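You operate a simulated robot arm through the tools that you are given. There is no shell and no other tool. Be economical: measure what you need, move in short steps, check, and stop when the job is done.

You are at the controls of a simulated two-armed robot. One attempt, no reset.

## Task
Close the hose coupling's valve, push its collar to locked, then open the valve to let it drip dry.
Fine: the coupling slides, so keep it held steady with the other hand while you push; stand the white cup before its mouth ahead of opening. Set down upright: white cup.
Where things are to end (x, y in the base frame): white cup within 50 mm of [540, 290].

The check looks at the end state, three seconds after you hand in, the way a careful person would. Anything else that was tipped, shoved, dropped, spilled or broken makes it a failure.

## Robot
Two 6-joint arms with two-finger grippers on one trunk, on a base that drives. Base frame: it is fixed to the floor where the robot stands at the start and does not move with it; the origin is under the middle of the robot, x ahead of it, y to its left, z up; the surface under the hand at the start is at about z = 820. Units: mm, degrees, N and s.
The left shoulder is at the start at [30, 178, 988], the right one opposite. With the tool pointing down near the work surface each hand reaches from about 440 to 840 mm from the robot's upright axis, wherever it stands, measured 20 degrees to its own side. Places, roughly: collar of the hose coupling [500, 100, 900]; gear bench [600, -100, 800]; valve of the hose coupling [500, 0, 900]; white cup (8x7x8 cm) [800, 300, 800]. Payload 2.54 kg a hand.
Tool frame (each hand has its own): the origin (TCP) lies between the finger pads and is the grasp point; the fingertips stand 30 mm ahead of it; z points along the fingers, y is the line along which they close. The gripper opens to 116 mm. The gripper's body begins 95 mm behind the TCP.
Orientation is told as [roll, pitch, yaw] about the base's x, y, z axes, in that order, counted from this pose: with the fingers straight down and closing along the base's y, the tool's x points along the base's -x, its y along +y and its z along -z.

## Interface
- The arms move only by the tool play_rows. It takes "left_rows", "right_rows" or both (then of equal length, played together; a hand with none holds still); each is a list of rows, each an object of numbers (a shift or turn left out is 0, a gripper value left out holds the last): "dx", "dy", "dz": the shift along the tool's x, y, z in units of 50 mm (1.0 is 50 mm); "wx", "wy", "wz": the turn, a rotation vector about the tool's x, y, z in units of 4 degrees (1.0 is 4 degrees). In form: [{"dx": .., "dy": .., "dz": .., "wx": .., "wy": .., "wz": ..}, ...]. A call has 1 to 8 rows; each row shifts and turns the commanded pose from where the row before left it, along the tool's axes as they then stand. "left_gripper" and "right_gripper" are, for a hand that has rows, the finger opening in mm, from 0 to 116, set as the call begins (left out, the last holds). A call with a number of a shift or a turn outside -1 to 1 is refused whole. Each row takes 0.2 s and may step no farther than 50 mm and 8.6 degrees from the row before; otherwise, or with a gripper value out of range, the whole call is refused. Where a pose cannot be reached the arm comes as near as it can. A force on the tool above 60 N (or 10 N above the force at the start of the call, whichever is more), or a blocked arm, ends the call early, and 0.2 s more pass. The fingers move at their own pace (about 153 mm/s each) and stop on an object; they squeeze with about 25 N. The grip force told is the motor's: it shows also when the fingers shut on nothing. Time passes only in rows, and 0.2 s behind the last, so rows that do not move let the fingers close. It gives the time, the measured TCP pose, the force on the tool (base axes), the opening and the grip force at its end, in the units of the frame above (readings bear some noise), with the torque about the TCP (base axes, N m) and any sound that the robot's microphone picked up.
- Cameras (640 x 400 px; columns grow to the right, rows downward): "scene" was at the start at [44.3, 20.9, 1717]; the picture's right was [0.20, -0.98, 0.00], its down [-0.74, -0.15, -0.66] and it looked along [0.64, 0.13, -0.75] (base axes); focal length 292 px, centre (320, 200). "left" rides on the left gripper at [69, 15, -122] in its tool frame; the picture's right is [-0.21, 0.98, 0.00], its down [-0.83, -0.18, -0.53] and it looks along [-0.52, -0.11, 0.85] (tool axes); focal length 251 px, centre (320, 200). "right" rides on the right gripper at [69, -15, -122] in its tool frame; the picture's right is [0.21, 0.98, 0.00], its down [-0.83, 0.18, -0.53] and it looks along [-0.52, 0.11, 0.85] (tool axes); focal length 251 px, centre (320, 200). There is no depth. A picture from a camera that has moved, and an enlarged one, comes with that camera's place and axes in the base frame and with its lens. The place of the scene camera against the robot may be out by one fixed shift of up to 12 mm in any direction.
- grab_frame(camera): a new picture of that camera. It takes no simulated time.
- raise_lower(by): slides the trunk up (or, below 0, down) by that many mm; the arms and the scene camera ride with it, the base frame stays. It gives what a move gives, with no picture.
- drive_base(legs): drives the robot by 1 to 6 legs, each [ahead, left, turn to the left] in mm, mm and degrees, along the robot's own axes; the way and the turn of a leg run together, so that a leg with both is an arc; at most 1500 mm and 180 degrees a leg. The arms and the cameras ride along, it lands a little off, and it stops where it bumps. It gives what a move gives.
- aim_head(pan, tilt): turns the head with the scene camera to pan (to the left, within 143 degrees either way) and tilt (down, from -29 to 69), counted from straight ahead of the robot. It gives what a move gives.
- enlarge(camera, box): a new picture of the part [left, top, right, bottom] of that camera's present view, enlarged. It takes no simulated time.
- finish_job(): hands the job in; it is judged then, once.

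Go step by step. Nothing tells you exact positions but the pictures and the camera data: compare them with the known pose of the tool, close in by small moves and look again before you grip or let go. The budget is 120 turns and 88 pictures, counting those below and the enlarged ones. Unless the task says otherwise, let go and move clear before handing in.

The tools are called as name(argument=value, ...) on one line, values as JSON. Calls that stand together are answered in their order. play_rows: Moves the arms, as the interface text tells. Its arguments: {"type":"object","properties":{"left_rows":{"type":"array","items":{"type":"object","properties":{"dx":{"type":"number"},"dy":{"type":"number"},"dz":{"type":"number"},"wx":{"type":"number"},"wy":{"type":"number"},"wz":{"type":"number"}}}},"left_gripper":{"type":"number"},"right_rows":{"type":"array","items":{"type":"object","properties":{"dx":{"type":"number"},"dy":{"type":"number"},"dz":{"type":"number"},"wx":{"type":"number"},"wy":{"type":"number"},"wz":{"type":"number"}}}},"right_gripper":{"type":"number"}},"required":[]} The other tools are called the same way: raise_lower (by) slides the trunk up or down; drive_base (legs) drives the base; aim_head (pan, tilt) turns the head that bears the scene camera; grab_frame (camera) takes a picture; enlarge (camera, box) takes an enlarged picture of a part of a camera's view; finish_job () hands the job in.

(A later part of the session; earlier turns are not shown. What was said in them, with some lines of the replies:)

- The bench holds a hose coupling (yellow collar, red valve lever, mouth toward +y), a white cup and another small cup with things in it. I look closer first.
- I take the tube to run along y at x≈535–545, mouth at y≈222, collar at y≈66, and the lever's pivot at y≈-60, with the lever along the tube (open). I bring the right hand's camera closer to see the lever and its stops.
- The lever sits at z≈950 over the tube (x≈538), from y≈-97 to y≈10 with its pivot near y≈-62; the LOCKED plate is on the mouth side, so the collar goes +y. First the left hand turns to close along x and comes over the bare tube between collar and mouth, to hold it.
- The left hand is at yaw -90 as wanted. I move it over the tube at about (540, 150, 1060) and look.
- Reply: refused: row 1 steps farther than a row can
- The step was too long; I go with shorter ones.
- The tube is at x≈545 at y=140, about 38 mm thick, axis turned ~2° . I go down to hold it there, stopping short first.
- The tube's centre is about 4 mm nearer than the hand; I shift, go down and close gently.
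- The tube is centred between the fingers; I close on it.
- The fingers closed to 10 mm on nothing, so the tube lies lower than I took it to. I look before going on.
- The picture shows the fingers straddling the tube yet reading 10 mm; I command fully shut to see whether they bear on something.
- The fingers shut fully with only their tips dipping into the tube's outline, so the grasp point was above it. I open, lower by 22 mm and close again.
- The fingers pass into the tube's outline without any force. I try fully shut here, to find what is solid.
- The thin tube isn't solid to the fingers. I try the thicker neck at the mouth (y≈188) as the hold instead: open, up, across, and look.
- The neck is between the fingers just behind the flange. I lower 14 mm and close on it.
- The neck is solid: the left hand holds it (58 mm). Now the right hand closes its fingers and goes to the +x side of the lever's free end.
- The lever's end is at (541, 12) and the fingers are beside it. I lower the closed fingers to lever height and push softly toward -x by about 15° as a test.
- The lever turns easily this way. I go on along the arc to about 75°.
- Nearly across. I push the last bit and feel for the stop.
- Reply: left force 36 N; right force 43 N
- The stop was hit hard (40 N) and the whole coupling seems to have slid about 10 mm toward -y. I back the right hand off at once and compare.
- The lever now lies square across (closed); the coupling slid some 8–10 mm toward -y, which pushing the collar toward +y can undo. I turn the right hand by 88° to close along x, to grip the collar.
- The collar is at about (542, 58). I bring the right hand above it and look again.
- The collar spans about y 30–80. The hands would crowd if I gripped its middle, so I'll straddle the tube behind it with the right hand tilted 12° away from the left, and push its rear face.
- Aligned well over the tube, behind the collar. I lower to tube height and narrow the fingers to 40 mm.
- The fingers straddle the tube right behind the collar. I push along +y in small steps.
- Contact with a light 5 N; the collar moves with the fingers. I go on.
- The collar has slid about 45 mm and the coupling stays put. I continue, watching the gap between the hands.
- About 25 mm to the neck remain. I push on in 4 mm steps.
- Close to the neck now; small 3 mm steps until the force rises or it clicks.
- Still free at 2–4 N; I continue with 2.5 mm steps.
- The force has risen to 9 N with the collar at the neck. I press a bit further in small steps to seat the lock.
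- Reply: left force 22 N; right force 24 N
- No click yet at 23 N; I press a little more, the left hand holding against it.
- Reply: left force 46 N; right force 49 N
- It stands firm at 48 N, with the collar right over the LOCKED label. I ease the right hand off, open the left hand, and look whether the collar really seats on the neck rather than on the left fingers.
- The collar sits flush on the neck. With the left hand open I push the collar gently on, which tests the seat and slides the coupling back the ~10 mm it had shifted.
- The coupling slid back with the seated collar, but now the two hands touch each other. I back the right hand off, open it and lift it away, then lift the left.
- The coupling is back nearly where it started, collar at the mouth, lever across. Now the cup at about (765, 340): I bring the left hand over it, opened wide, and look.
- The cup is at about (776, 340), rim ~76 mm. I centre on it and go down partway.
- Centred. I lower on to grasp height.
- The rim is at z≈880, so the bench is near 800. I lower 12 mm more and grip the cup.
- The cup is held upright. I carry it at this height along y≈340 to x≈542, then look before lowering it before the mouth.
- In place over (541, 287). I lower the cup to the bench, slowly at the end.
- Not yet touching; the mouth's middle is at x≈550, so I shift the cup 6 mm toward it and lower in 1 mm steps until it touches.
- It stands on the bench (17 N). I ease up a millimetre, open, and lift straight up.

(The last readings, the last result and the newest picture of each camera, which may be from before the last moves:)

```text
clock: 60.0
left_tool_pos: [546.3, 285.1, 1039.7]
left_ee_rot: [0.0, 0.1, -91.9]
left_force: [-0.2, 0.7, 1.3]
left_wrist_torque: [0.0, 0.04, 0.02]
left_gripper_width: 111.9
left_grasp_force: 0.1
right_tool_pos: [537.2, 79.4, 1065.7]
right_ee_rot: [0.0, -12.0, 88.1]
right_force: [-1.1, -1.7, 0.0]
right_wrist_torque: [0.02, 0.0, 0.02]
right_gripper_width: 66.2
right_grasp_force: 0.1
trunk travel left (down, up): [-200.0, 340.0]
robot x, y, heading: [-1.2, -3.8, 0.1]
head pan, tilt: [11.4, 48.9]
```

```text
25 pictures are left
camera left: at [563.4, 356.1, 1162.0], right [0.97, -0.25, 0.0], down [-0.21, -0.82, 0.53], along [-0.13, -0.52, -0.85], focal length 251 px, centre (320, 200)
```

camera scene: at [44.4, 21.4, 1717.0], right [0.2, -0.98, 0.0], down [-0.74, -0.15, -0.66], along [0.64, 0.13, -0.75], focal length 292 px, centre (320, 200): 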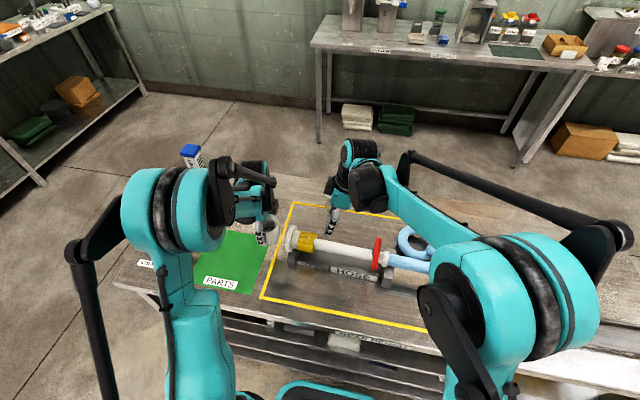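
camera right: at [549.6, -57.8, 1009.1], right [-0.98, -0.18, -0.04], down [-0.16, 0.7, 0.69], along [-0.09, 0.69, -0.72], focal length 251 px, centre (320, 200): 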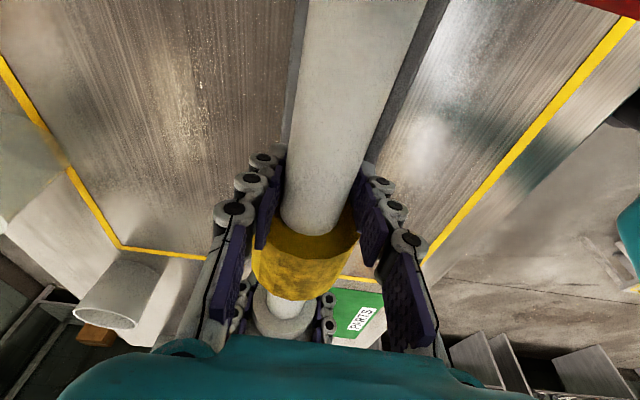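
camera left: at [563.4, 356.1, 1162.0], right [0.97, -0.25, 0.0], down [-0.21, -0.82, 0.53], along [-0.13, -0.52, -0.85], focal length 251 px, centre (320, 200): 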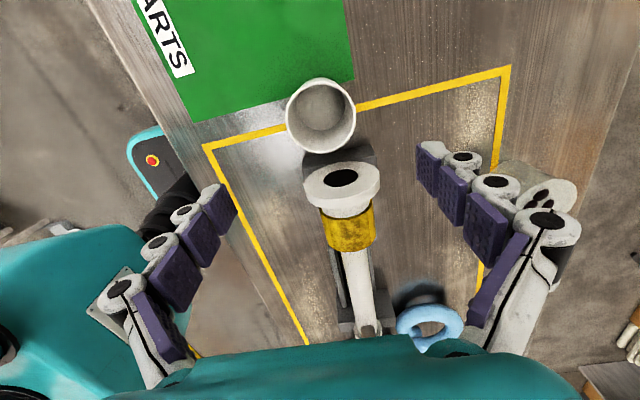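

The cup stands upright right before the mouth. Now the left hand returns to hold the neck (about (550, 191)), and the right hand straightens.

play_rows(left_rows=[{"dx": -0.6, "dy": 0.06}, {"dx": -0.64, "dy": 0.05}, {"dx": -0.64, "dy": 0.05}, {"dz": 0.9}, {"dz": 0.9}, {}], left_gripper=100, right_rows=[{"wy": 1}, {"wy": 1}, {"wy": 1}, {"dx": 0.8}, {"dx": 0.8}, {"dx": 0.8}], right_gripper=0)

grab_frame(camera="left")

grab_frame(camera="right")

```text
clock: 61.4
left_tool_pos: [550.0, 190.4, 949.9]
left_ee_rot: [0.0, 0.1, -91.9]
left_force: [-0.3, -0.8, 0.3]
left_wrist_torque: [0.01, 0.02, 0.01]
left_gripper_width: 99.9
left_grasp_force: 0.0
right_tool_pos: [532.4, -41.6, 1064.4]
right_ee_rot: [0.0, -0.1, 88.1]
right_force: [-0.5, 0.0, -0.4]
right_wrist_torque: [0.02, 0.02, -0.02]
right_gripper_width: 0.1
right_grasp_force: 24.9
trunk travel left (down, up): [-200.0, 340.0]
robot x, y, heading: [-0.6, -1.1, -0.1]
head pan, tilt: [11.4, 48.9]
```

```text
24 pictures are left
camera left: at [567.0, 260.8, 1071.5], right [0.97, -0.25, 0.0], down [-0.21, -0.82, 0.53], along [-0.13, -0.52, -0.85], focal length 251 px, centre (320, 200)
```

left: 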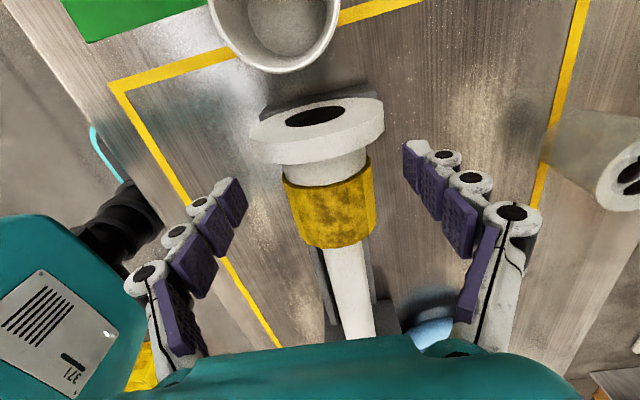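

```text
23 pictures are left
camera right: at [545.6, -112.7, 1187.6], right [-0.98, -0.18, 0.0], down [-0.15, 0.83, 0.53], along [-0.1, 0.53, -0.85], focal length 251 px, centre (320, 200)
```

right: 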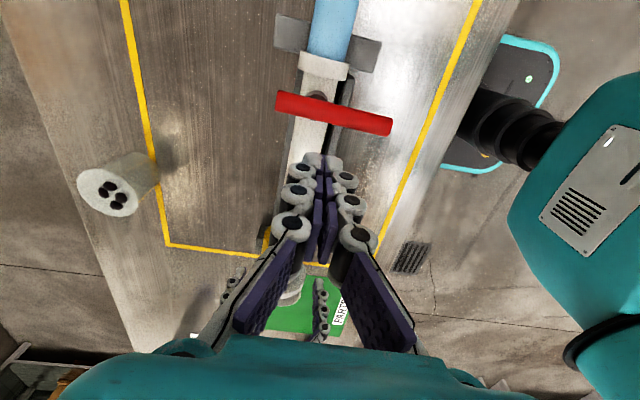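

Both are well placed: lever from (469,-58) to (574,-58). The left hand goes down and grips the neck; the right moves to the -y side of the lever's long end and down.

play_rows(left_rows=[{"dy": 0.05, "dz": 0.4}, {"dz": 0.3}, {"dz": 0.22}, {}])

play_rows(left_rows=[{}, {}, {}], left_gripper=15)

play_rows(right_rows=[{"dx": 0.52, "dy": 0.55}, {"dx": 0.52, "dy": 0.55}, {"dz": 0.7}, {"dz": 0.7}, {"dz": 0.58}, {}])

grab_frame(camera="right")

```text
clock: 62.4
left_tool_pos: [553.5, 192.1, 904.1]
left_ee_rot: [0.0, 0.0, -91.9]
left_force: [0.3, 0.0, -1.3]
left_wrist_torque: [0.01, -0.02, 0.01]
left_gripper_width: 100.0
left_grasp_force: 0.0
right_tool_pos: [534.2, -40.8, 1064.9]
right_ee_rot: [0.0, 0.0, 88.1]
right_force: [-0.4, -0.4, -0.4]
right_wrist_torque: [0.01, 0.0, -0.02]
right_gripper_width: 0.0
right_grasp_force: 24.9
trunk travel left (down, up): [-200.0, 340.0]
robot x, y, heading: [-3.4, -2.7, 0.1]
head pan, tilt: [11.4, 48.9]
```

```text
clock: 63.2
left_tool_pos: [552.4, 191.0, 903.7]
left_ee_rot: [0.0, 0.1, -92.0]
left_force: [0.4, -0.1, 5.5]
left_wrist_torque: [-0.06, 0.09, 0.08]
left_gripper_width: 63.5
left_grasp_force: 24.9
right_tool_pos: [533.7, -40.9, 1064.3]
right_ee_rot: [0.0, 0.0, 88.1]
right_force: [1.0, 0.0, -0.1]
right_wrist_torque: [0.04, -0.01, -0.02]
right_gripper_width: 0.0
right_grasp_force: 25.6
trunk travel left (down, up): [-200.0, 340.0]
robot x, y, heading: [0.7, -0.5, 0.3]
head pan, tilt: [11.4, 48.9]
```

```text
clock: 64.6
left_tool_pos: [553.5, 192.2, 903.2]
left_ee_rot: [0.0, 0.0, -91.9]
left_force: [-1.9, 0.6, 0.3]
left_wrist_torque: [-0.06, 0.09, -0.35]
left_gripper_width: 63.7
left_grasp_force: 24.9
right_tool_pos: [476.0, -90.8, 963.5]
right_ee_rot: [0.0, -0.1, 88.0]
right_force: [0.1, 0.5, -0.2]
right_wrist_torque: [-0.03, 0.0, -0.01]
right_gripper_width: 0.0
right_grasp_force: 24.8
trunk travel left (down, up): [-200.0, 340.0]
robot x, y, heading: [1.7, -0.5, -0.1]
head pan, tilt: [11.4, 48.9]
```

```text
22 pictures are left
camera right: at [488.4, -160.9, 1086.3], right [-0.98, -0.18, 0.0], down [-0.15, 0.83, 0.53], along [-0.1, 0.53, -0.85], focal length 251 px, centre (320, 200)
```

right: 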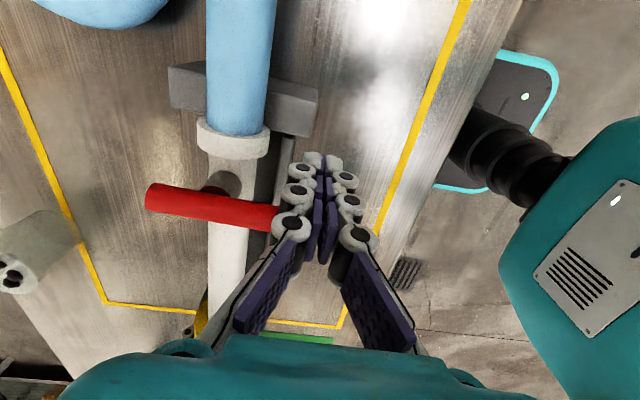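

The left fingers stopped at 63.5 mm – that's the collar, wider than the 58 mm neck – so the earlier "stop" may have been my fingers rather than the lock's end. Before opening I will recheck: lift the right hand, and move the left hand's hold to the flange itself (y≈213), leaving the collar free.

play_rows(right_rows=[{"dx": 0.1, "dz": -0.7}, {"dz": -0.9}, {"dz": -0.5}])

play_rows(left_rows=[{}, {}, {"dx": 0.22}, {"dx": 0.2}, {}], left_gripper=104)

grab_frame(camera="left")

enlarge(camera="scene", box=[260, 200, 420, 300])

```text
clock: 65.4
left_tool_pos: [554.6, 192.9, 903.0]
left_ee_rot: [0.1, 0.1, -91.9]
left_force: [0.6, 0.4, 0.2]
left_wrist_torque: [-0.05, -0.12, 0.04]
left_gripper_width: 63.9
left_grasp_force: 25.2
right_tool_pos: [476.4, -93.7, 1071.7]
right_ee_rot: [0.1, 0.0, 88.1]
right_force: [0.5, 0.5, -0.2]
right_wrist_torque: [0.01, -0.01, 0.01]
right_gripper_width: 0.1
right_grasp_force: 25.5
trunk travel left (down, up): [-200.0, 340.0]
robot x, y, heading: [1.2, -2.0, 0.1]
head pan, tilt: [11.4, 48.9]
```

```text
clock: 66.6
left_tool_pos: [555.6, 212.6, 904.0]
left_ee_rot: [0.1, 0.0, -91.9]
left_force: [-0.2, 1.2, -0.7]
left_wrist_torque: [-0.01, -0.02, -0.03]
left_gripper_width: 104.3
left_grasp_force: 0.0
right_tool_pos: [476.3, -94.2, 1071.3]
right_ee_rot: [0.0, 0.1, 88.0]
right_force: [-0.6, -0.2, -0.4]
right_wrist_torque: [0.03, -0.04, 0.01]
right_gripper_width: 0.1
right_grasp_force: 25.4
trunk travel left (down, up): [-200.0, 340.0]
robot x, y, heading: [0.2, -0.8, 0.0]
head pan, tilt: [11.4, 48.9]
```

```text
21 pictures are left
camera left: at [572.3, 282.7, 1025.3], right [0.97, -0.25, 0.0], down [-0.21, -0.82, 0.53], along [-0.13, -0.52, -0.85], focal length 251 px, centre (320, 200)
```

left: 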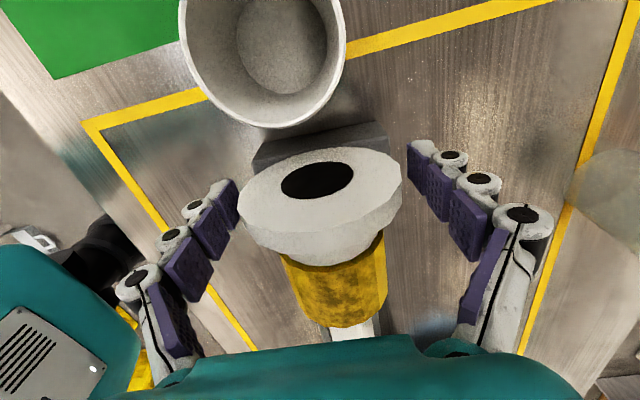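

```text
4.00 times, centred on (340, 250) of scene
camera zoom: at [44.3, 20.8, 1717.0], right [0.2, -0.98, 0.0], down [-0.74, -0.15, -0.66], along [0.64, 0.13, -0.75], focal length 1170 px, centre (240, 0)
```

zoom: 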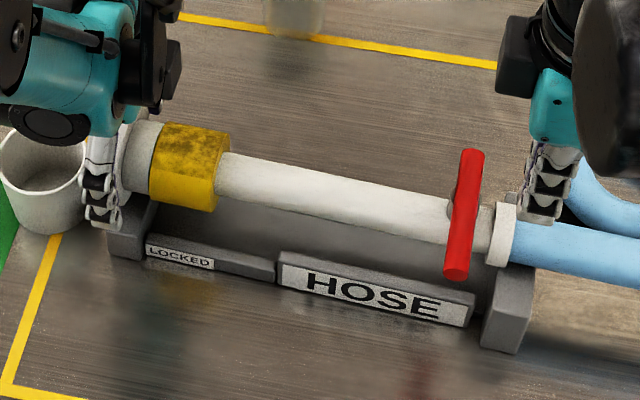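

The collar already overlaps the neck by some millimetres, so its travel may go further. I close the left hand on the flange now.

play_rows(left_rows=[{}, {}, {}], left_gripper=30)

enlarge(camera="left", box=[160, 90, 480, 350])

```text
clock: 67.4
left_tool_pos: [557.0, 211.5, 903.3]
left_ee_rot: [0.0, 0.0, -91.9]
left_force: [3.7, 1.9, 8.1]
left_wrist_torque: [0.0, 0.24, -0.25]
left_gripper_width: 86.5
left_grasp_force: 25.8
right_tool_pos: [477.0, -93.6, 1071.4]
right_ee_rot: [0.0, 0.0, 88.0]
right_force: [-0.1, -0.5, 0.3]
right_wrist_torque: [0.02, -0.01, 0.04]
right_gripper_width: 0.0
right_grasp_force: 24.8
trunk travel left (down, up): [-200.0, 340.0]
robot x, y, heading: [0.1, 0.3, -0.1]
head pan, tilt: [11.4, 48.9]
```

```text
1.54 times, centred on (320, 220) of left
camera zoom: at [572.1, 282.8, 1025.5], right [0.97, -0.25, 0.0], down [-0.21, -0.82, 0.53], along [-0.13, -0.52, -0.85], focal length 387 px, centre (320, 169)
```

zoom: 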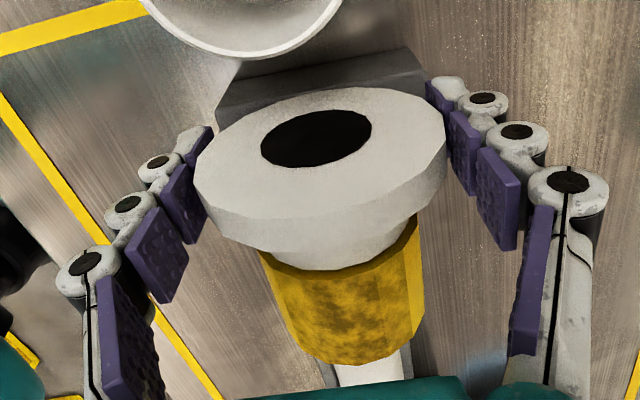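

The flange is firmly held (86.5 mm) and the collar is free. The right hand goes back behind the collar, tilted as before.

play_rows(right_rows=[{"dx": -0.77, "dy": -0.23}, {"dx": -0.77, "dy": -0.23}, {"dx": -0.77, "dy": -0.23}, {"dx": -0.77, "dy": -0.23}, {"dx": -0.77, "dy": -0.23}, {"wy": -1}, {"wy": -1}, {"wy": -1}], right_gripper=70)

play_rows(right_rows=[{"dz": 0.6, "dx": 0.13}, {"dz": 0.6, "dx": 0.13}, {"dz": 0.6, "dx": 0.13}, {}])

grab_frame(camera="right")

```text
clock: 69.2
left_tool_pos: [555.8, 212.0, 904.2]
left_ee_rot: [0.0, 0.0, -91.9]
left_force: [-0.2, -0.8, 2.8]
left_wrist_torque: [0.55, -0.13, -0.43]
left_gripper_width: 86.7
left_grasp_force: 25.0
right_tool_pos: [540.2, 96.8, 1069.9]
right_ee_rot: [0.0, -12.0, 88.1]
right_force: [0.2, 0.2, -0.4]
right_wrist_torque: [0.0, 0.04, -0.02]
right_gripper_width: 70.0
right_grasp_force: 0.1
trunk travel left (down, up): [-200.0, 340.0]
robot x, y, heading: [-3.5, 0.6, -0.2]
head pan, tilt: [11.4, 48.9]
```

```text
clock: 70.2
left_tool_pos: [555.6, 211.9, 904.5]
left_ee_rot: [0.0, 0.0, -91.9]
left_force: [-0.3, 0.6, 1.7]
left_wrist_torque: [-0.08, 0.0, -0.13]
left_gripper_width: 86.8
left_grasp_force: 25.1
right_tool_pos: [541.2, 95.6, 977.8]
right_ee_rot: [0.0, -11.9, 88.0]
right_force: [-0.2, -0.2, -0.1]
right_wrist_torque: [0.0, 0.01, 0.0]
right_gripper_width: 70.1
right_grasp_force: 0.1
trunk travel left (down, up): [-200.0, 340.0]
robot x, y, heading: [-1.8, 0.3, -0.0]
head pan, tilt: [11.4, 48.9]
```

```text
18 pictures are left
camera right: at [553.8, 1.5, 1083.6], right [-0.98, -0.18, -0.04], down [-0.16, 0.7, 0.69], along [-0.09, 0.69, -0.72], focal length 251 px, centre (320, 200)
```

right: 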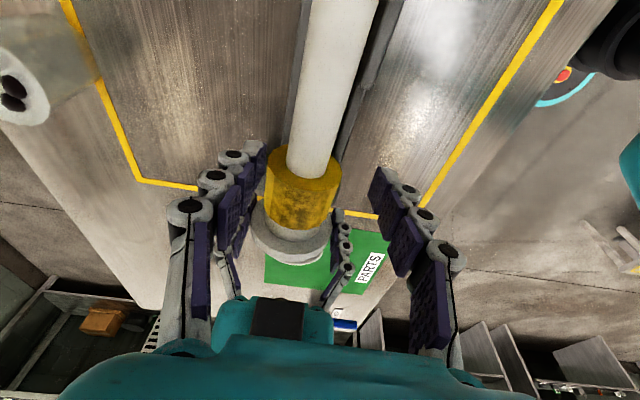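

Aligned. Down to tube height, narrow to 44 mm.

play_rows(right_rows=[{"dz": 0.5, "dx": 0.1, "dy": -0.04}, {"dz": 0.5, "dx": 0.11}, {"dz": 0.45, "dx": 0.1}, {}])

play_rows(right_rows=[{}, {}, {"dx": -0.08, "dz": 0.017}, {"dx": -0.08, "dz": 0.017}, {"dx": -0.08, "dz": 0.017}], right_gripper=44)

```text
clock: 71.2
left_tool_pos: [555.9, 212.3, 904.6]
left_ee_rot: [-0.1, 0.0, -91.9]
left_force: [-2.0, 1.3, 2.2]
left_wrist_torque: [-0.01, 0.09, -0.12]
left_gripper_width: 86.4
left_grasp_force: 24.8
right_tool_pos: [542.3, 93.4, 902.7]
right_ee_rot: [0.0, -12.0, 88.0]
right_force: [-0.5, -0.1, -0.1]
right_wrist_torque: [-0.01, -0.04, 0.01]
right_gripper_width: 70.1
right_grasp_force: 0.1
trunk travel left (down, up): [-200.0, 340.0]
robot x, y, heading: [-0.6, -3.1, 0.0]
head pan, tilt: [11.4, 48.9]
```

```text
clock: 72.4
left_tool_pos: [555.1, 212.6, 904.2]
left_ee_rot: [0.0, 0.0, -91.9]
left_force: [-0.9, 1.2, 2.6]
left_wrist_torque: [0.0, -0.02, -0.17]
left_gripper_width: 86.7
left_grasp_force: 24.7
right_tool_pos: [543.2, 107.7, 902.8]
right_ee_rot: [0.0, -11.9, 88.1]
right_force: [-0.1, 0.7, 1.3]
right_wrist_torque: [0.01, 0.0, 0.0]
right_gripper_width: 43.6
right_grasp_force: 0.0
trunk travel left (down, up): [-200.0, 340.0]
robot x, y, heading: [-0.4, 0.5, 0.0]
head pan, tilt: [11.4, 48.9]
```

No contact yet at y≈108; I go on in 2.5 mm steps.

play_rows(right_rows=[{"dx": -0.05, "dz": 0.01}, {"dx": -0.05, "dz": 0.01}, {"dx": -0.05, "dz": 0.01}, {"dx": -0.05, "dz": 0.01}])

enlarge(camera="left", box=[160, 90, 480, 350])

```text
clock: 73.4
left_tool_pos: [554.7, 211.4, 903.3]
left_ee_rot: [0.1, 0.0, -92.0]
left_force: [-1.4, 1.1, 1.1]
left_wrist_torque: [-0.09, -0.02, -0.12]
left_gripper_width: 86.6
left_grasp_force: 25.0
right_tool_pos: [543.6, 116.6, 902.7]
right_ee_rot: [-0.1, -11.9, 88.0]
right_force: [-0.1, -1.3, 0.2]
right_wrist_torque: [-0.04, 0.01, -0.05]
right_gripper_width: 43.9
right_grasp_force: 0.1
trunk travel left (down, up): [-200.0, 340.0]
robot x, y, heading: [-0.2, -0.8, -0.1]
head pan, tilt: [11.4, 48.9]
```

```text
1.54 times, centred on (320, 220) of left
camera zoom: at [572.1, 282.7, 1025.3], right [0.97, -0.25, 0.0], down [-0.21, -0.82, 0.53], along [-0.13, -0.52, -0.85], focal length 387 px, centre (320, 169)
```

zoom: 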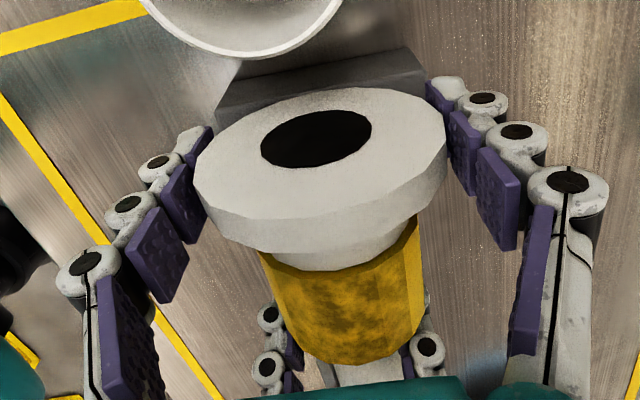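

Just at the collar. I push on, feeling for free travel or a stop.

play_rows(right_rows=[{"dx": -0.04, "dz": 0.008}, {"dx": -0.04, "dz": 0.008}, {"dx": -0.04, "dz": 0.008}])

enlarge(camera="left", box=[160, 90, 480, 350])

```text
clock: 74.2
left_tool_pos: [555.3, 214.8, 902.9]
left_ee_rot: [0.0, 0.0, -91.9]
left_force: [0.1, 21.1, 2.1]
left_wrist_torque: [-0.01, 0.0, -0.24]
left_gripper_width: 86.8
left_grasp_force: 24.9
right_tool_pos: [545.0, 122.5, 904.6]
right_ee_rot: [0.0, -11.9, 87.9]
right_force: [-2.2, -21.0, -3.9]
right_wrist_torque: [-0.64, 0.13, -0.46]
right_gripper_width: 43.3
right_grasp_force: 0.0
trunk travel left (down, up): [-200.0, 340.0]
robot x, y, heading: [-0.6, -1.1, -0.0]
head pan, tilt: [11.4, 48.9]
```

```text
1.54 times, centred on (320, 220) of left
camera zoom: at [572.3, 283.8, 1025.2], right [0.97, -0.25, 0.0], down [-0.21, -0.82, 0.53], along [-0.13, -0.52, -0.85], focal length 387 px, centre (320, 169)
```

zoom: 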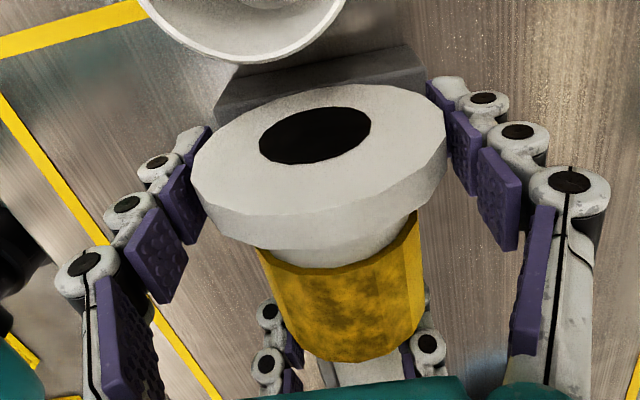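

With the collar unobstructed it takes 21 N and doesn't travel: it is at its locked stop. I withdraw the right hand upward and straighten it; the left keeps holding the flange.

play_rows(right_rows=[{"dx": 0.2, "dz": -0.04}, {"dx": 0.2, "dz": -0.04}, {"dz": -0.5, "dx": -0.1}, {"dz": -0.9, "dx": -0.2}, {"dz": -0.9, "dx": -0.2}, {"dz": -0.9, "dx": 0.2}], right_gripper=70)

play_rows(right_rows=[{"wy": 1}, {"wy": 1}, {"wy": 1}, {"dx": 0.85}, {"dx": 0.85}, {"dx": 0.85}, {}], right_gripper=0)

grab_frame(camera="right")

```text
clock: 75.6
left_tool_pos: [554.0, 212.4, 903.7]
left_ee_rot: [-0.1, 0.1, -91.9]
left_force: [-1.0, -1.1, -0.5]
left_wrist_torque: [0.2, 0.14, -0.15]
left_gripper_width: 86.1
left_grasp_force: 25.1
right_tool_pos: [542.3, 82.4, 1061.4]
right_ee_rot: [0.0, -12.0, 88.0]
right_force: [-0.5, -0.4, 0.8]
right_wrist_torque: [-0.01, -0.01, -0.03]
right_gripper_width: 69.9
right_grasp_force: 0.0
trunk travel left (down, up): [-200.0, 340.0]
robot x, y, heading: [-1.5, -1.8, 0.0]
head pan, tilt: [11.4, 48.9]
```

```text
clock: 77.2
left_tool_pos: [556.1, 212.6, 903.1]
left_ee_rot: [0.0, 0.0, -91.9]
left_force: [-0.1, 0.5, -0.4]
left_wrist_torque: [-0.24, -0.13, -0.14]
left_gripper_width: 86.6
left_grasp_force: 25.2
right_tool_pos: [540.7, -42.1, 1061.7]
right_ee_rot: [0.1, 0.0, 88.0]
right_force: [0.5, 0.5, -0.2]
right_wrist_torque: [-0.01, 0.0, -0.05]
right_gripper_width: 0.0
right_grasp_force: 25.2
trunk travel left (down, up): [-200.0, 340.0]
robot x, y, heading: [0.7, 1.3, -0.3]
head pan, tilt: [11.4, 48.9]
```

```text
15 pictures are left
camera right: at [552.9, -112.5, 1184.1], right [-0.98, -0.18, 0.0], down [-0.15, 0.83, 0.53], along [-0.1, 0.52, -0.85], focal length 251 px, centre (320, 200)
```

right: 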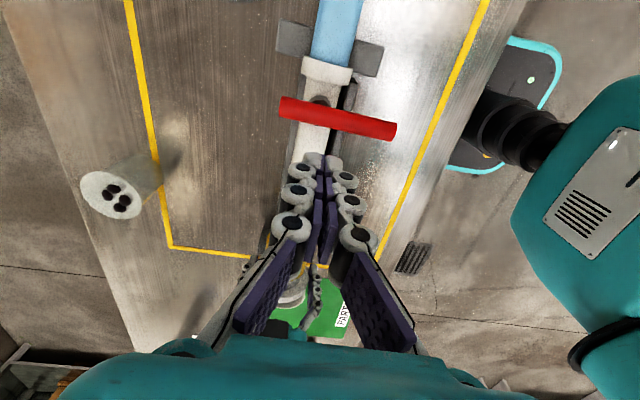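

The lever's long end is at (470, -58). I go down on its -y side, then push it around in an arc, first to about 45°.

play_rows(right_rows=[{"dx": 0.49, "dy": 0.58}, {"dx": 0.49, "dy": 0.58}, {"dz": 0.7}, {"dz": 0.7}, {"dz": 0.56}, {}])

play_rows(right_rows=[{"dx": -0.2}, {"dx": -0.16, "dy": 0.04}, {"dx": -0.16, "dy": 0.04}, {"dx": -0.17, "dy": 0.0}, {"dx": -0.17, "dy": -0.01}, {"dx": -0.16, "dy": -0.05}, {"dx": -0.16, "dy": -0.05}])

grab_frame(camera="right")

```text
clock: 78.6
left_tool_pos: [555.0, 213.3, 903.6]
left_ee_rot: [0.0, -0.1, -91.9]
left_force: [-0.4, 0.4, -0.3]
left_wrist_torque: [0.15, 0.13, -0.19]
left_gripper_width: 86.3
left_grasp_force: 24.6
right_tool_pos: [478.3, -88.4, 963.3]
right_ee_rot: [0.1, 0.1, 87.9]
right_force: [-0.1, -0.5, -0.1]
right_wrist_torque: [0.0, -0.01, 0.0]
right_gripper_width: 0.0
right_grasp_force: 24.9
trunk travel left (down, up): [-200.0, 340.0]
robot x, y, heading: [-2.7, -0.1, -0.3]
head pan, tilt: [11.4, 48.9]
```

```text
clock: 80.2
left_tool_pos: [554.5, 212.8, 904.5]
left_ee_rot: [0.1, 0.0, -91.9]
left_force: [0.6, 0.0, 0.0]
left_wrist_torque: [-0.01, -0.03, 0.06]
left_gripper_width: 86.3
left_grasp_force: 25.0
right_tool_pos: [482.6, -29.8, 964.2]
right_ee_rot: [0.0, -0.1, 87.9]
right_force: [-0.5, -1.4, -1.2]
right_wrist_torque: [0.0, -0.01, 0.01]
right_gripper_width: 0.1
right_grasp_force: 25.4
trunk travel left (down, up): [-200.0, 340.0]
robot x, y, heading: [2.5, -2.4, -0.0]
head pan, tilt: [11.4, 48.9]
```

```text
14 pictures are left
camera right: at [495.2, -100.1, 1087.2], right [-0.98, -0.18, 0.0], down [-0.15, 0.83, 0.53], along [-0.1, 0.53, -0.85], focal length 251 px, centre (320, 200)
```

right: 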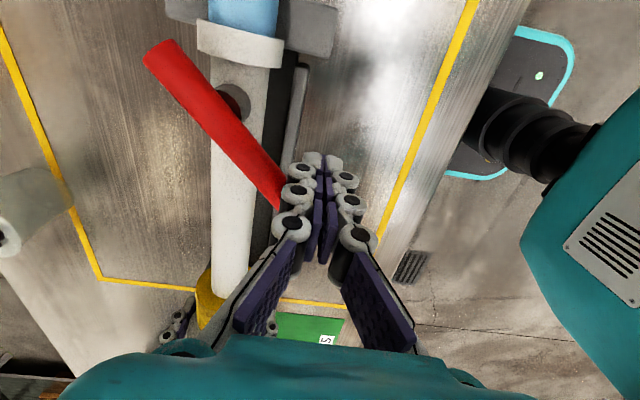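

The lever follows, now about half way. I continue the arc to nearly along the tube.

play_rows(right_rows=[{"dx": -0.14, "dy": -0.09}, {"dx": -0.13, "dy": -0.1}, {"dx": -0.11, "dy": -0.12}, {"dx": -0.1, "dy": -0.13}, {"dx": -0.07, "dy": -0.15}, {"dx": -0.06, "dy": -0.1}])

grab_frame(camera="right")

```text
clock: 81.6
left_tool_pos: [554.0, 213.4, 903.9]
left_ee_rot: [0.0, 0.0, -91.9]
left_force: [-0.5, -0.3, 0.1]
left_wrist_torque: [0.0, -0.04, -0.02]
left_gripper_width: 86.2
left_grasp_force: 24.9
right_tool_pos: [517.7, -1.3, 965.6]
right_ee_rot: [0.0, 0.0, 88.0]
right_force: [-0.3, -0.7, 0.1]
right_wrist_torque: [0.05, 0.02, 0.01]
right_gripper_width: 0.0
right_grasp_force: 25.4
trunk travel left (down, up): [-200.0, 340.0]
robot x, y, heading: [-0.2, 2.6, 0.2]
head pan, tilt: [11.4, 48.9]
```

```text
13 pictures are left
camera right: at [531.1, -71.5, 1088.5], right [-0.98, -0.18, 0.0], down [-0.15, 0.83, 0.53], along [-0.1, 0.53, -0.85], focal length 251 px, centre (320, 200)
```

right: 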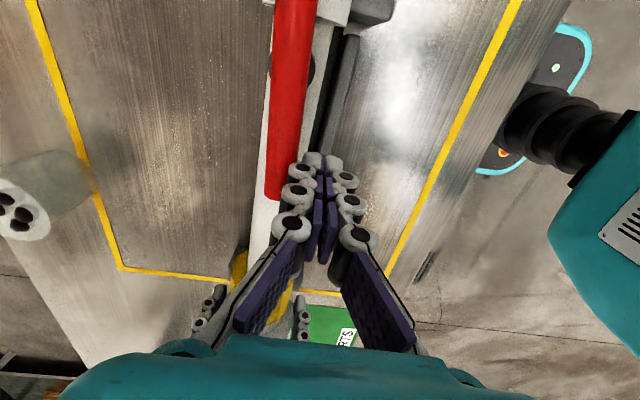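

Nearly parallel to the tube; the last degrees in 2 mm steps until I feel the stop.

play_rows(right_rows=[{"dy": -0.05}, {"dy": -0.05}, {"dy": -0.04}])

```text
clock: 82.4
left_tool_pos: [555.6, 212.1, 903.3]
left_ee_rot: [0.0, 0.1, -91.9]
left_force: [-0.4, 1.4, -4.5]
left_wrist_torque: [0.76, 0.12, 0.15]
left_gripper_width: 86.5
left_grasp_force: 24.5
right_tool_pos: [527.5, -1.1, 965.8]
right_ee_rot: [-0.1, 0.0, 88.0]
right_force: [1.1, 0.0, -0.1]
right_wrist_torque: [0.06, 0.02, 0.0]
right_gripper_width: 0.0
right_grasp_force: 24.8
trunk travel left (down, up): [-200.0, 340.0]
robot x, y, heading: [-1.2, 3.1, -0.1]
head pan, tilt: [11.4, 48.9]
```

grab_frame(camera="right")

```text
12 pictures are left
camera right: at [538.9, -72.1, 1087.9], right [-0.98, -0.18, 0.0], down [-0.15, 0.83, 0.53], along [-0.1, 0.53, -0.85], focal length 251 px, centre (320, 200)
```

right: 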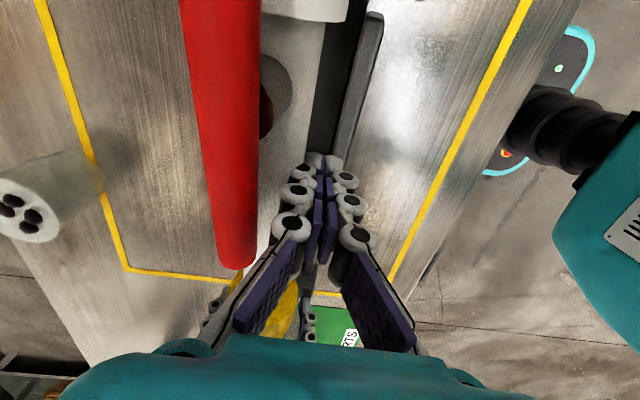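

Something has changed: the lever looks nearer and shifted. I look from the scene camera.

enlarge(camera="scene", box=[250, 180, 470, 310])

enlarge(camera="left", box=[160, 90, 480, 350])

```text
2.91 times, centred on (360, 245) of scene
camera zoom: at [45.4, 20.7, 1717.0], right [0.2, -0.98, 0.0], down [-0.74, -0.15, -0.66], along [0.64, 0.13, -0.75], focal length 851 px, centre (204, 69)
```

zoom: 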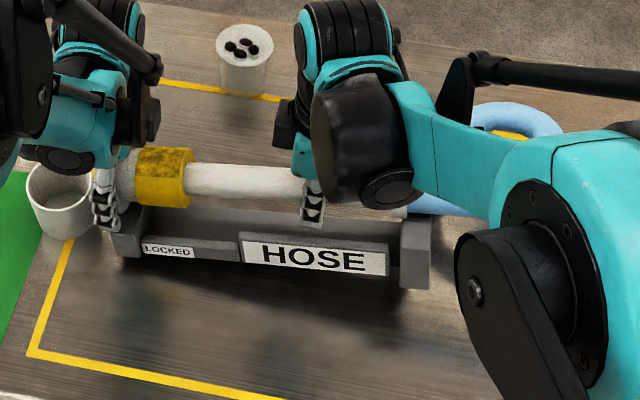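

```text
1.54 times, centred on (320, 220) of left
camera zoom: at [572.7, 282.6, 1025.0], right [0.97, -0.25, 0.0], down [-0.21, -0.82, 0.53], along [-0.13, -0.52, -0.85], focal length 387 px, centre (320, 169)
```

zoom: 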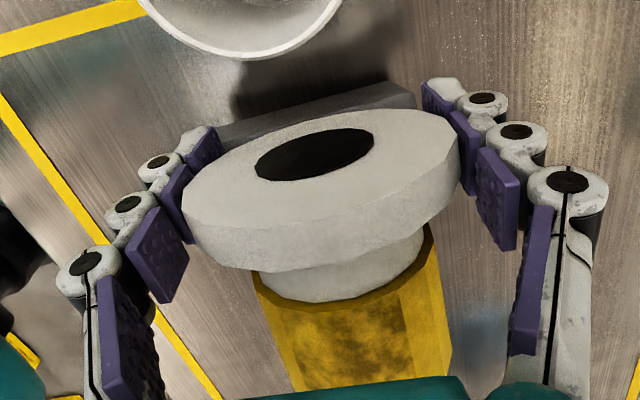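

The fixture has been levered up: its hose end is raised and turned in the left hand's grip. I take the right hand straight up out of the way first and see how it rests.

play_rows(right_rows=[{"dy": 0.15}, {"dy": 0.15, "dz": -0.5}, {"dz": -0.9}, {"dz": -0.9}, {"dz": -0.6}])

grab_frame(camera="right")

```text
clock: 83.6
left_tool_pos: [555.4, 213.6, 903.7]
left_ee_rot: [0.1, 0.0, -92.0]
left_force: [-1.4, -0.5, -1.7]
left_wrist_torque: [0.05, 0.15, -0.28]
left_gripper_width: 85.7
left_grasp_force: 24.9
right_tool_pos: [509.6, -0.2, 1108.2]
right_ee_rot: [0.2, 0.0, 88.0]
right_force: [-1.1, 0.7, -0.4]
right_wrist_torque: [0.0, 0.02, 0.0]
right_gripper_width: 0.0
right_grasp_force: 25.0
trunk travel left (down, up): [-200.0, 340.0]
robot x, y, heading: [1.7, 2.4, -0.2]
head pan, tilt: [11.4, 48.9]
```

```text
9 pictures are left
camera right: at [522.2, -70.5, 1232.5], right [-0.98, -0.18, 0.0], down [-0.15, 0.83, 0.53], along [-0.1, 0.52, -0.85], focal length 251 px, centre (320, 200)
```

right: 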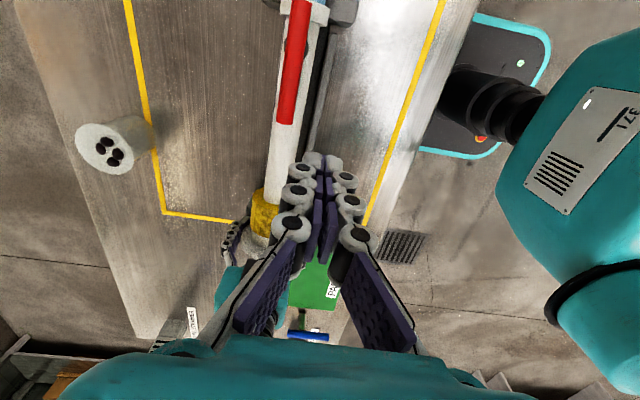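

It has settled back down by itself with the lever along the tube (open). I check the whole scene.

enlarge(camera="scene", box=[230, 170, 470, 320])

```text
2.67 times, centred on (350, 245) of scene
camera zoom: at [44.4, 21.1, 1717.0], right [0.2, -0.98, 0.0], down [-0.74, -0.15, -0.66], along [0.64, 0.13, -0.75], focal length 780 px, centre (240, 80)
```

zoom: 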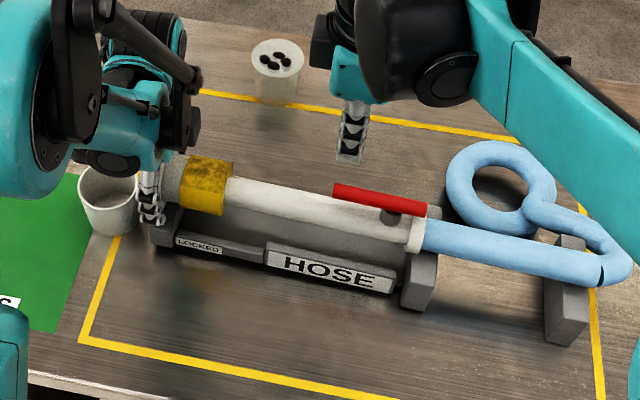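

The coupling stands at its original place, collar locked, lever along the tube, cup before the mouth. I open the left hand and lift it clear.

play_rows(left_rows=[{}, {}, {}, {"dz": -0.5}, {"dz": -0.9}, {"dz": -0.9}, {"dz": -0.9}, {"dz": -0.9}], left_gripper=110)

grab_frame(camera="left")

enlarge(camera="scene", box=[250, 170, 490, 320])

```text
clock: 85.4
left_tool_pos: [555.2, 214.4, 1110.8]
left_ee_rot: [0.0, -0.1, -91.9]
left_force: [-0.4, -0.7, 0.4]
left_wrist_torque: [-0.01, 0.0, 0.04]
left_gripper_width: 110.1
left_grasp_force: 0.3
right_tool_pos: [509.7, -1.3, 1109.1]
right_ee_rot: [0.0, 0.0, 88.0]
right_force: [-0.3, -0.3, 0.6]
right_wrist_torque: [-0.02, 0.01, -0.02]
right_gripper_width: 0.0
right_grasp_force: 25.4
trunk travel left (down, up): [-200.0, 340.0]
robot x, y, heading: [-0.8, -2.5, 0.1]
head pan, tilt: [11.4, 48.9]
```

```text
7 pictures are left
camera left: at [573.2, 284.4, 1230.9], right [0.97, -0.25, 0.0], down [-0.21, -0.82, 0.53], along [-0.13, -0.52, -0.85], focal length 251 px, centre (320, 200)
```

left: 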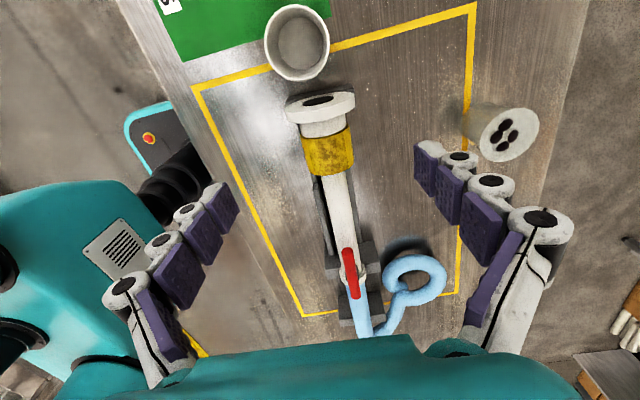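

```text
2.67 times, centred on (370, 245) of scene
camera zoom: at [43.4, 20.7, 1717.0], right [0.2, -0.98, 0.0], down [-0.74, -0.15, -0.66], along [0.65, 0.13, -0.75], focal length 780 px, centre (187, 80)
```

zoom: 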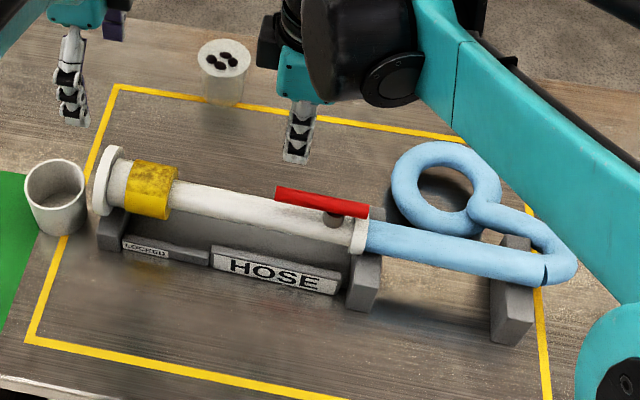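

All looks as it should: collar locked, lever open along the tube, coupling where it began, cup upright at about (548, 288). I draw both hands further up and let a little time pass for dripping.

play_rows(left_rows=[{"dz": -0.6}, {"dz": -0.6}, {"dz": -0.6}, {}, {}, {}, {}, {}], right_rows=[{"dz": -0.6}, {"dz": -0.6}, {"dz": -0.6}, {}, {}, {}, {}, {}])

enlarge(camera="scene", box=[240, 190, 440, 315])

```text
clock: 87.2
left_tool_pos: [556.2, 214.6, 1197.7]
left_ee_rot: [0.0, 0.0, -91.9]
left_force: [-0.2, 0.6, -0.8]
left_wrist_torque: [0.0, 0.03, 0.04]
left_gripper_width: 110.0
left_grasp_force: 0.0
right_tool_pos: [509.3, -2.0, 1199.5]
right_ee_rot: [0.1, -0.1, 88.1]
right_force: [-0.4, -0.6, 0.1]
right_wrist_torque: [0.01, -0.03, 0.03]
right_gripper_width: 0.0
right_grasp_force: 24.5
trunk travel left (down, up): [-200.0, 340.0]
robot x, y, heading: [-0.8, 0.9, 0.0]
head pan, tilt: [11.4, 48.9]
```

```text
3.20 times, centred on (340, 252) of scene
camera zoom: at [44.4, 20.9, 1717.0], right [0.2, -0.98, 0.0], down [-0.74, -0.15, -0.66], along [0.64, 0.13, -0.75], focal length 936 px, centre (256, 32)
```

zoom: 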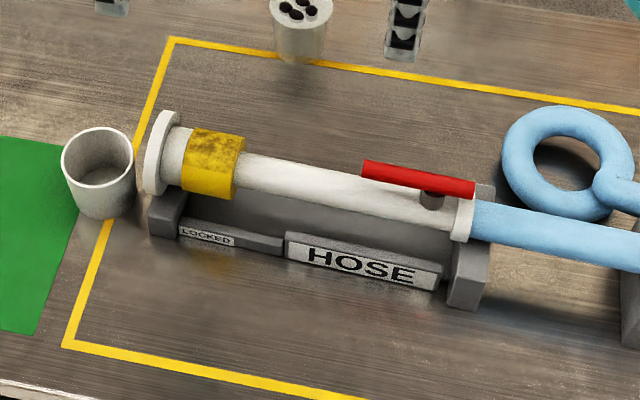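

The end state looks right: the lever lies along the tube, the collar is at its locked stop, and the cup stands upright before the mouth. I hand in.

finish_job()

```text
The job is handed in.
```

I closed the valve, pushed the collar to its locked stop, stood the white cup upright at about (548, 290), and opened the valve again.

- **Collar:** there was no click. I judged it locked because it took 21 N without moving any further while I held the coupling by its flange.
- **Coupling:** it did not stay still the whole time. It slid about 10 mm when I closed the valve, and I pushed it back. Its hose end lifted as I opened the valve, then dropped back by itself. It ended within about 6 mm of where it started.
- **Dripping:** I saw no drip in the last pictures, so I can't confirm that any liquid came out.
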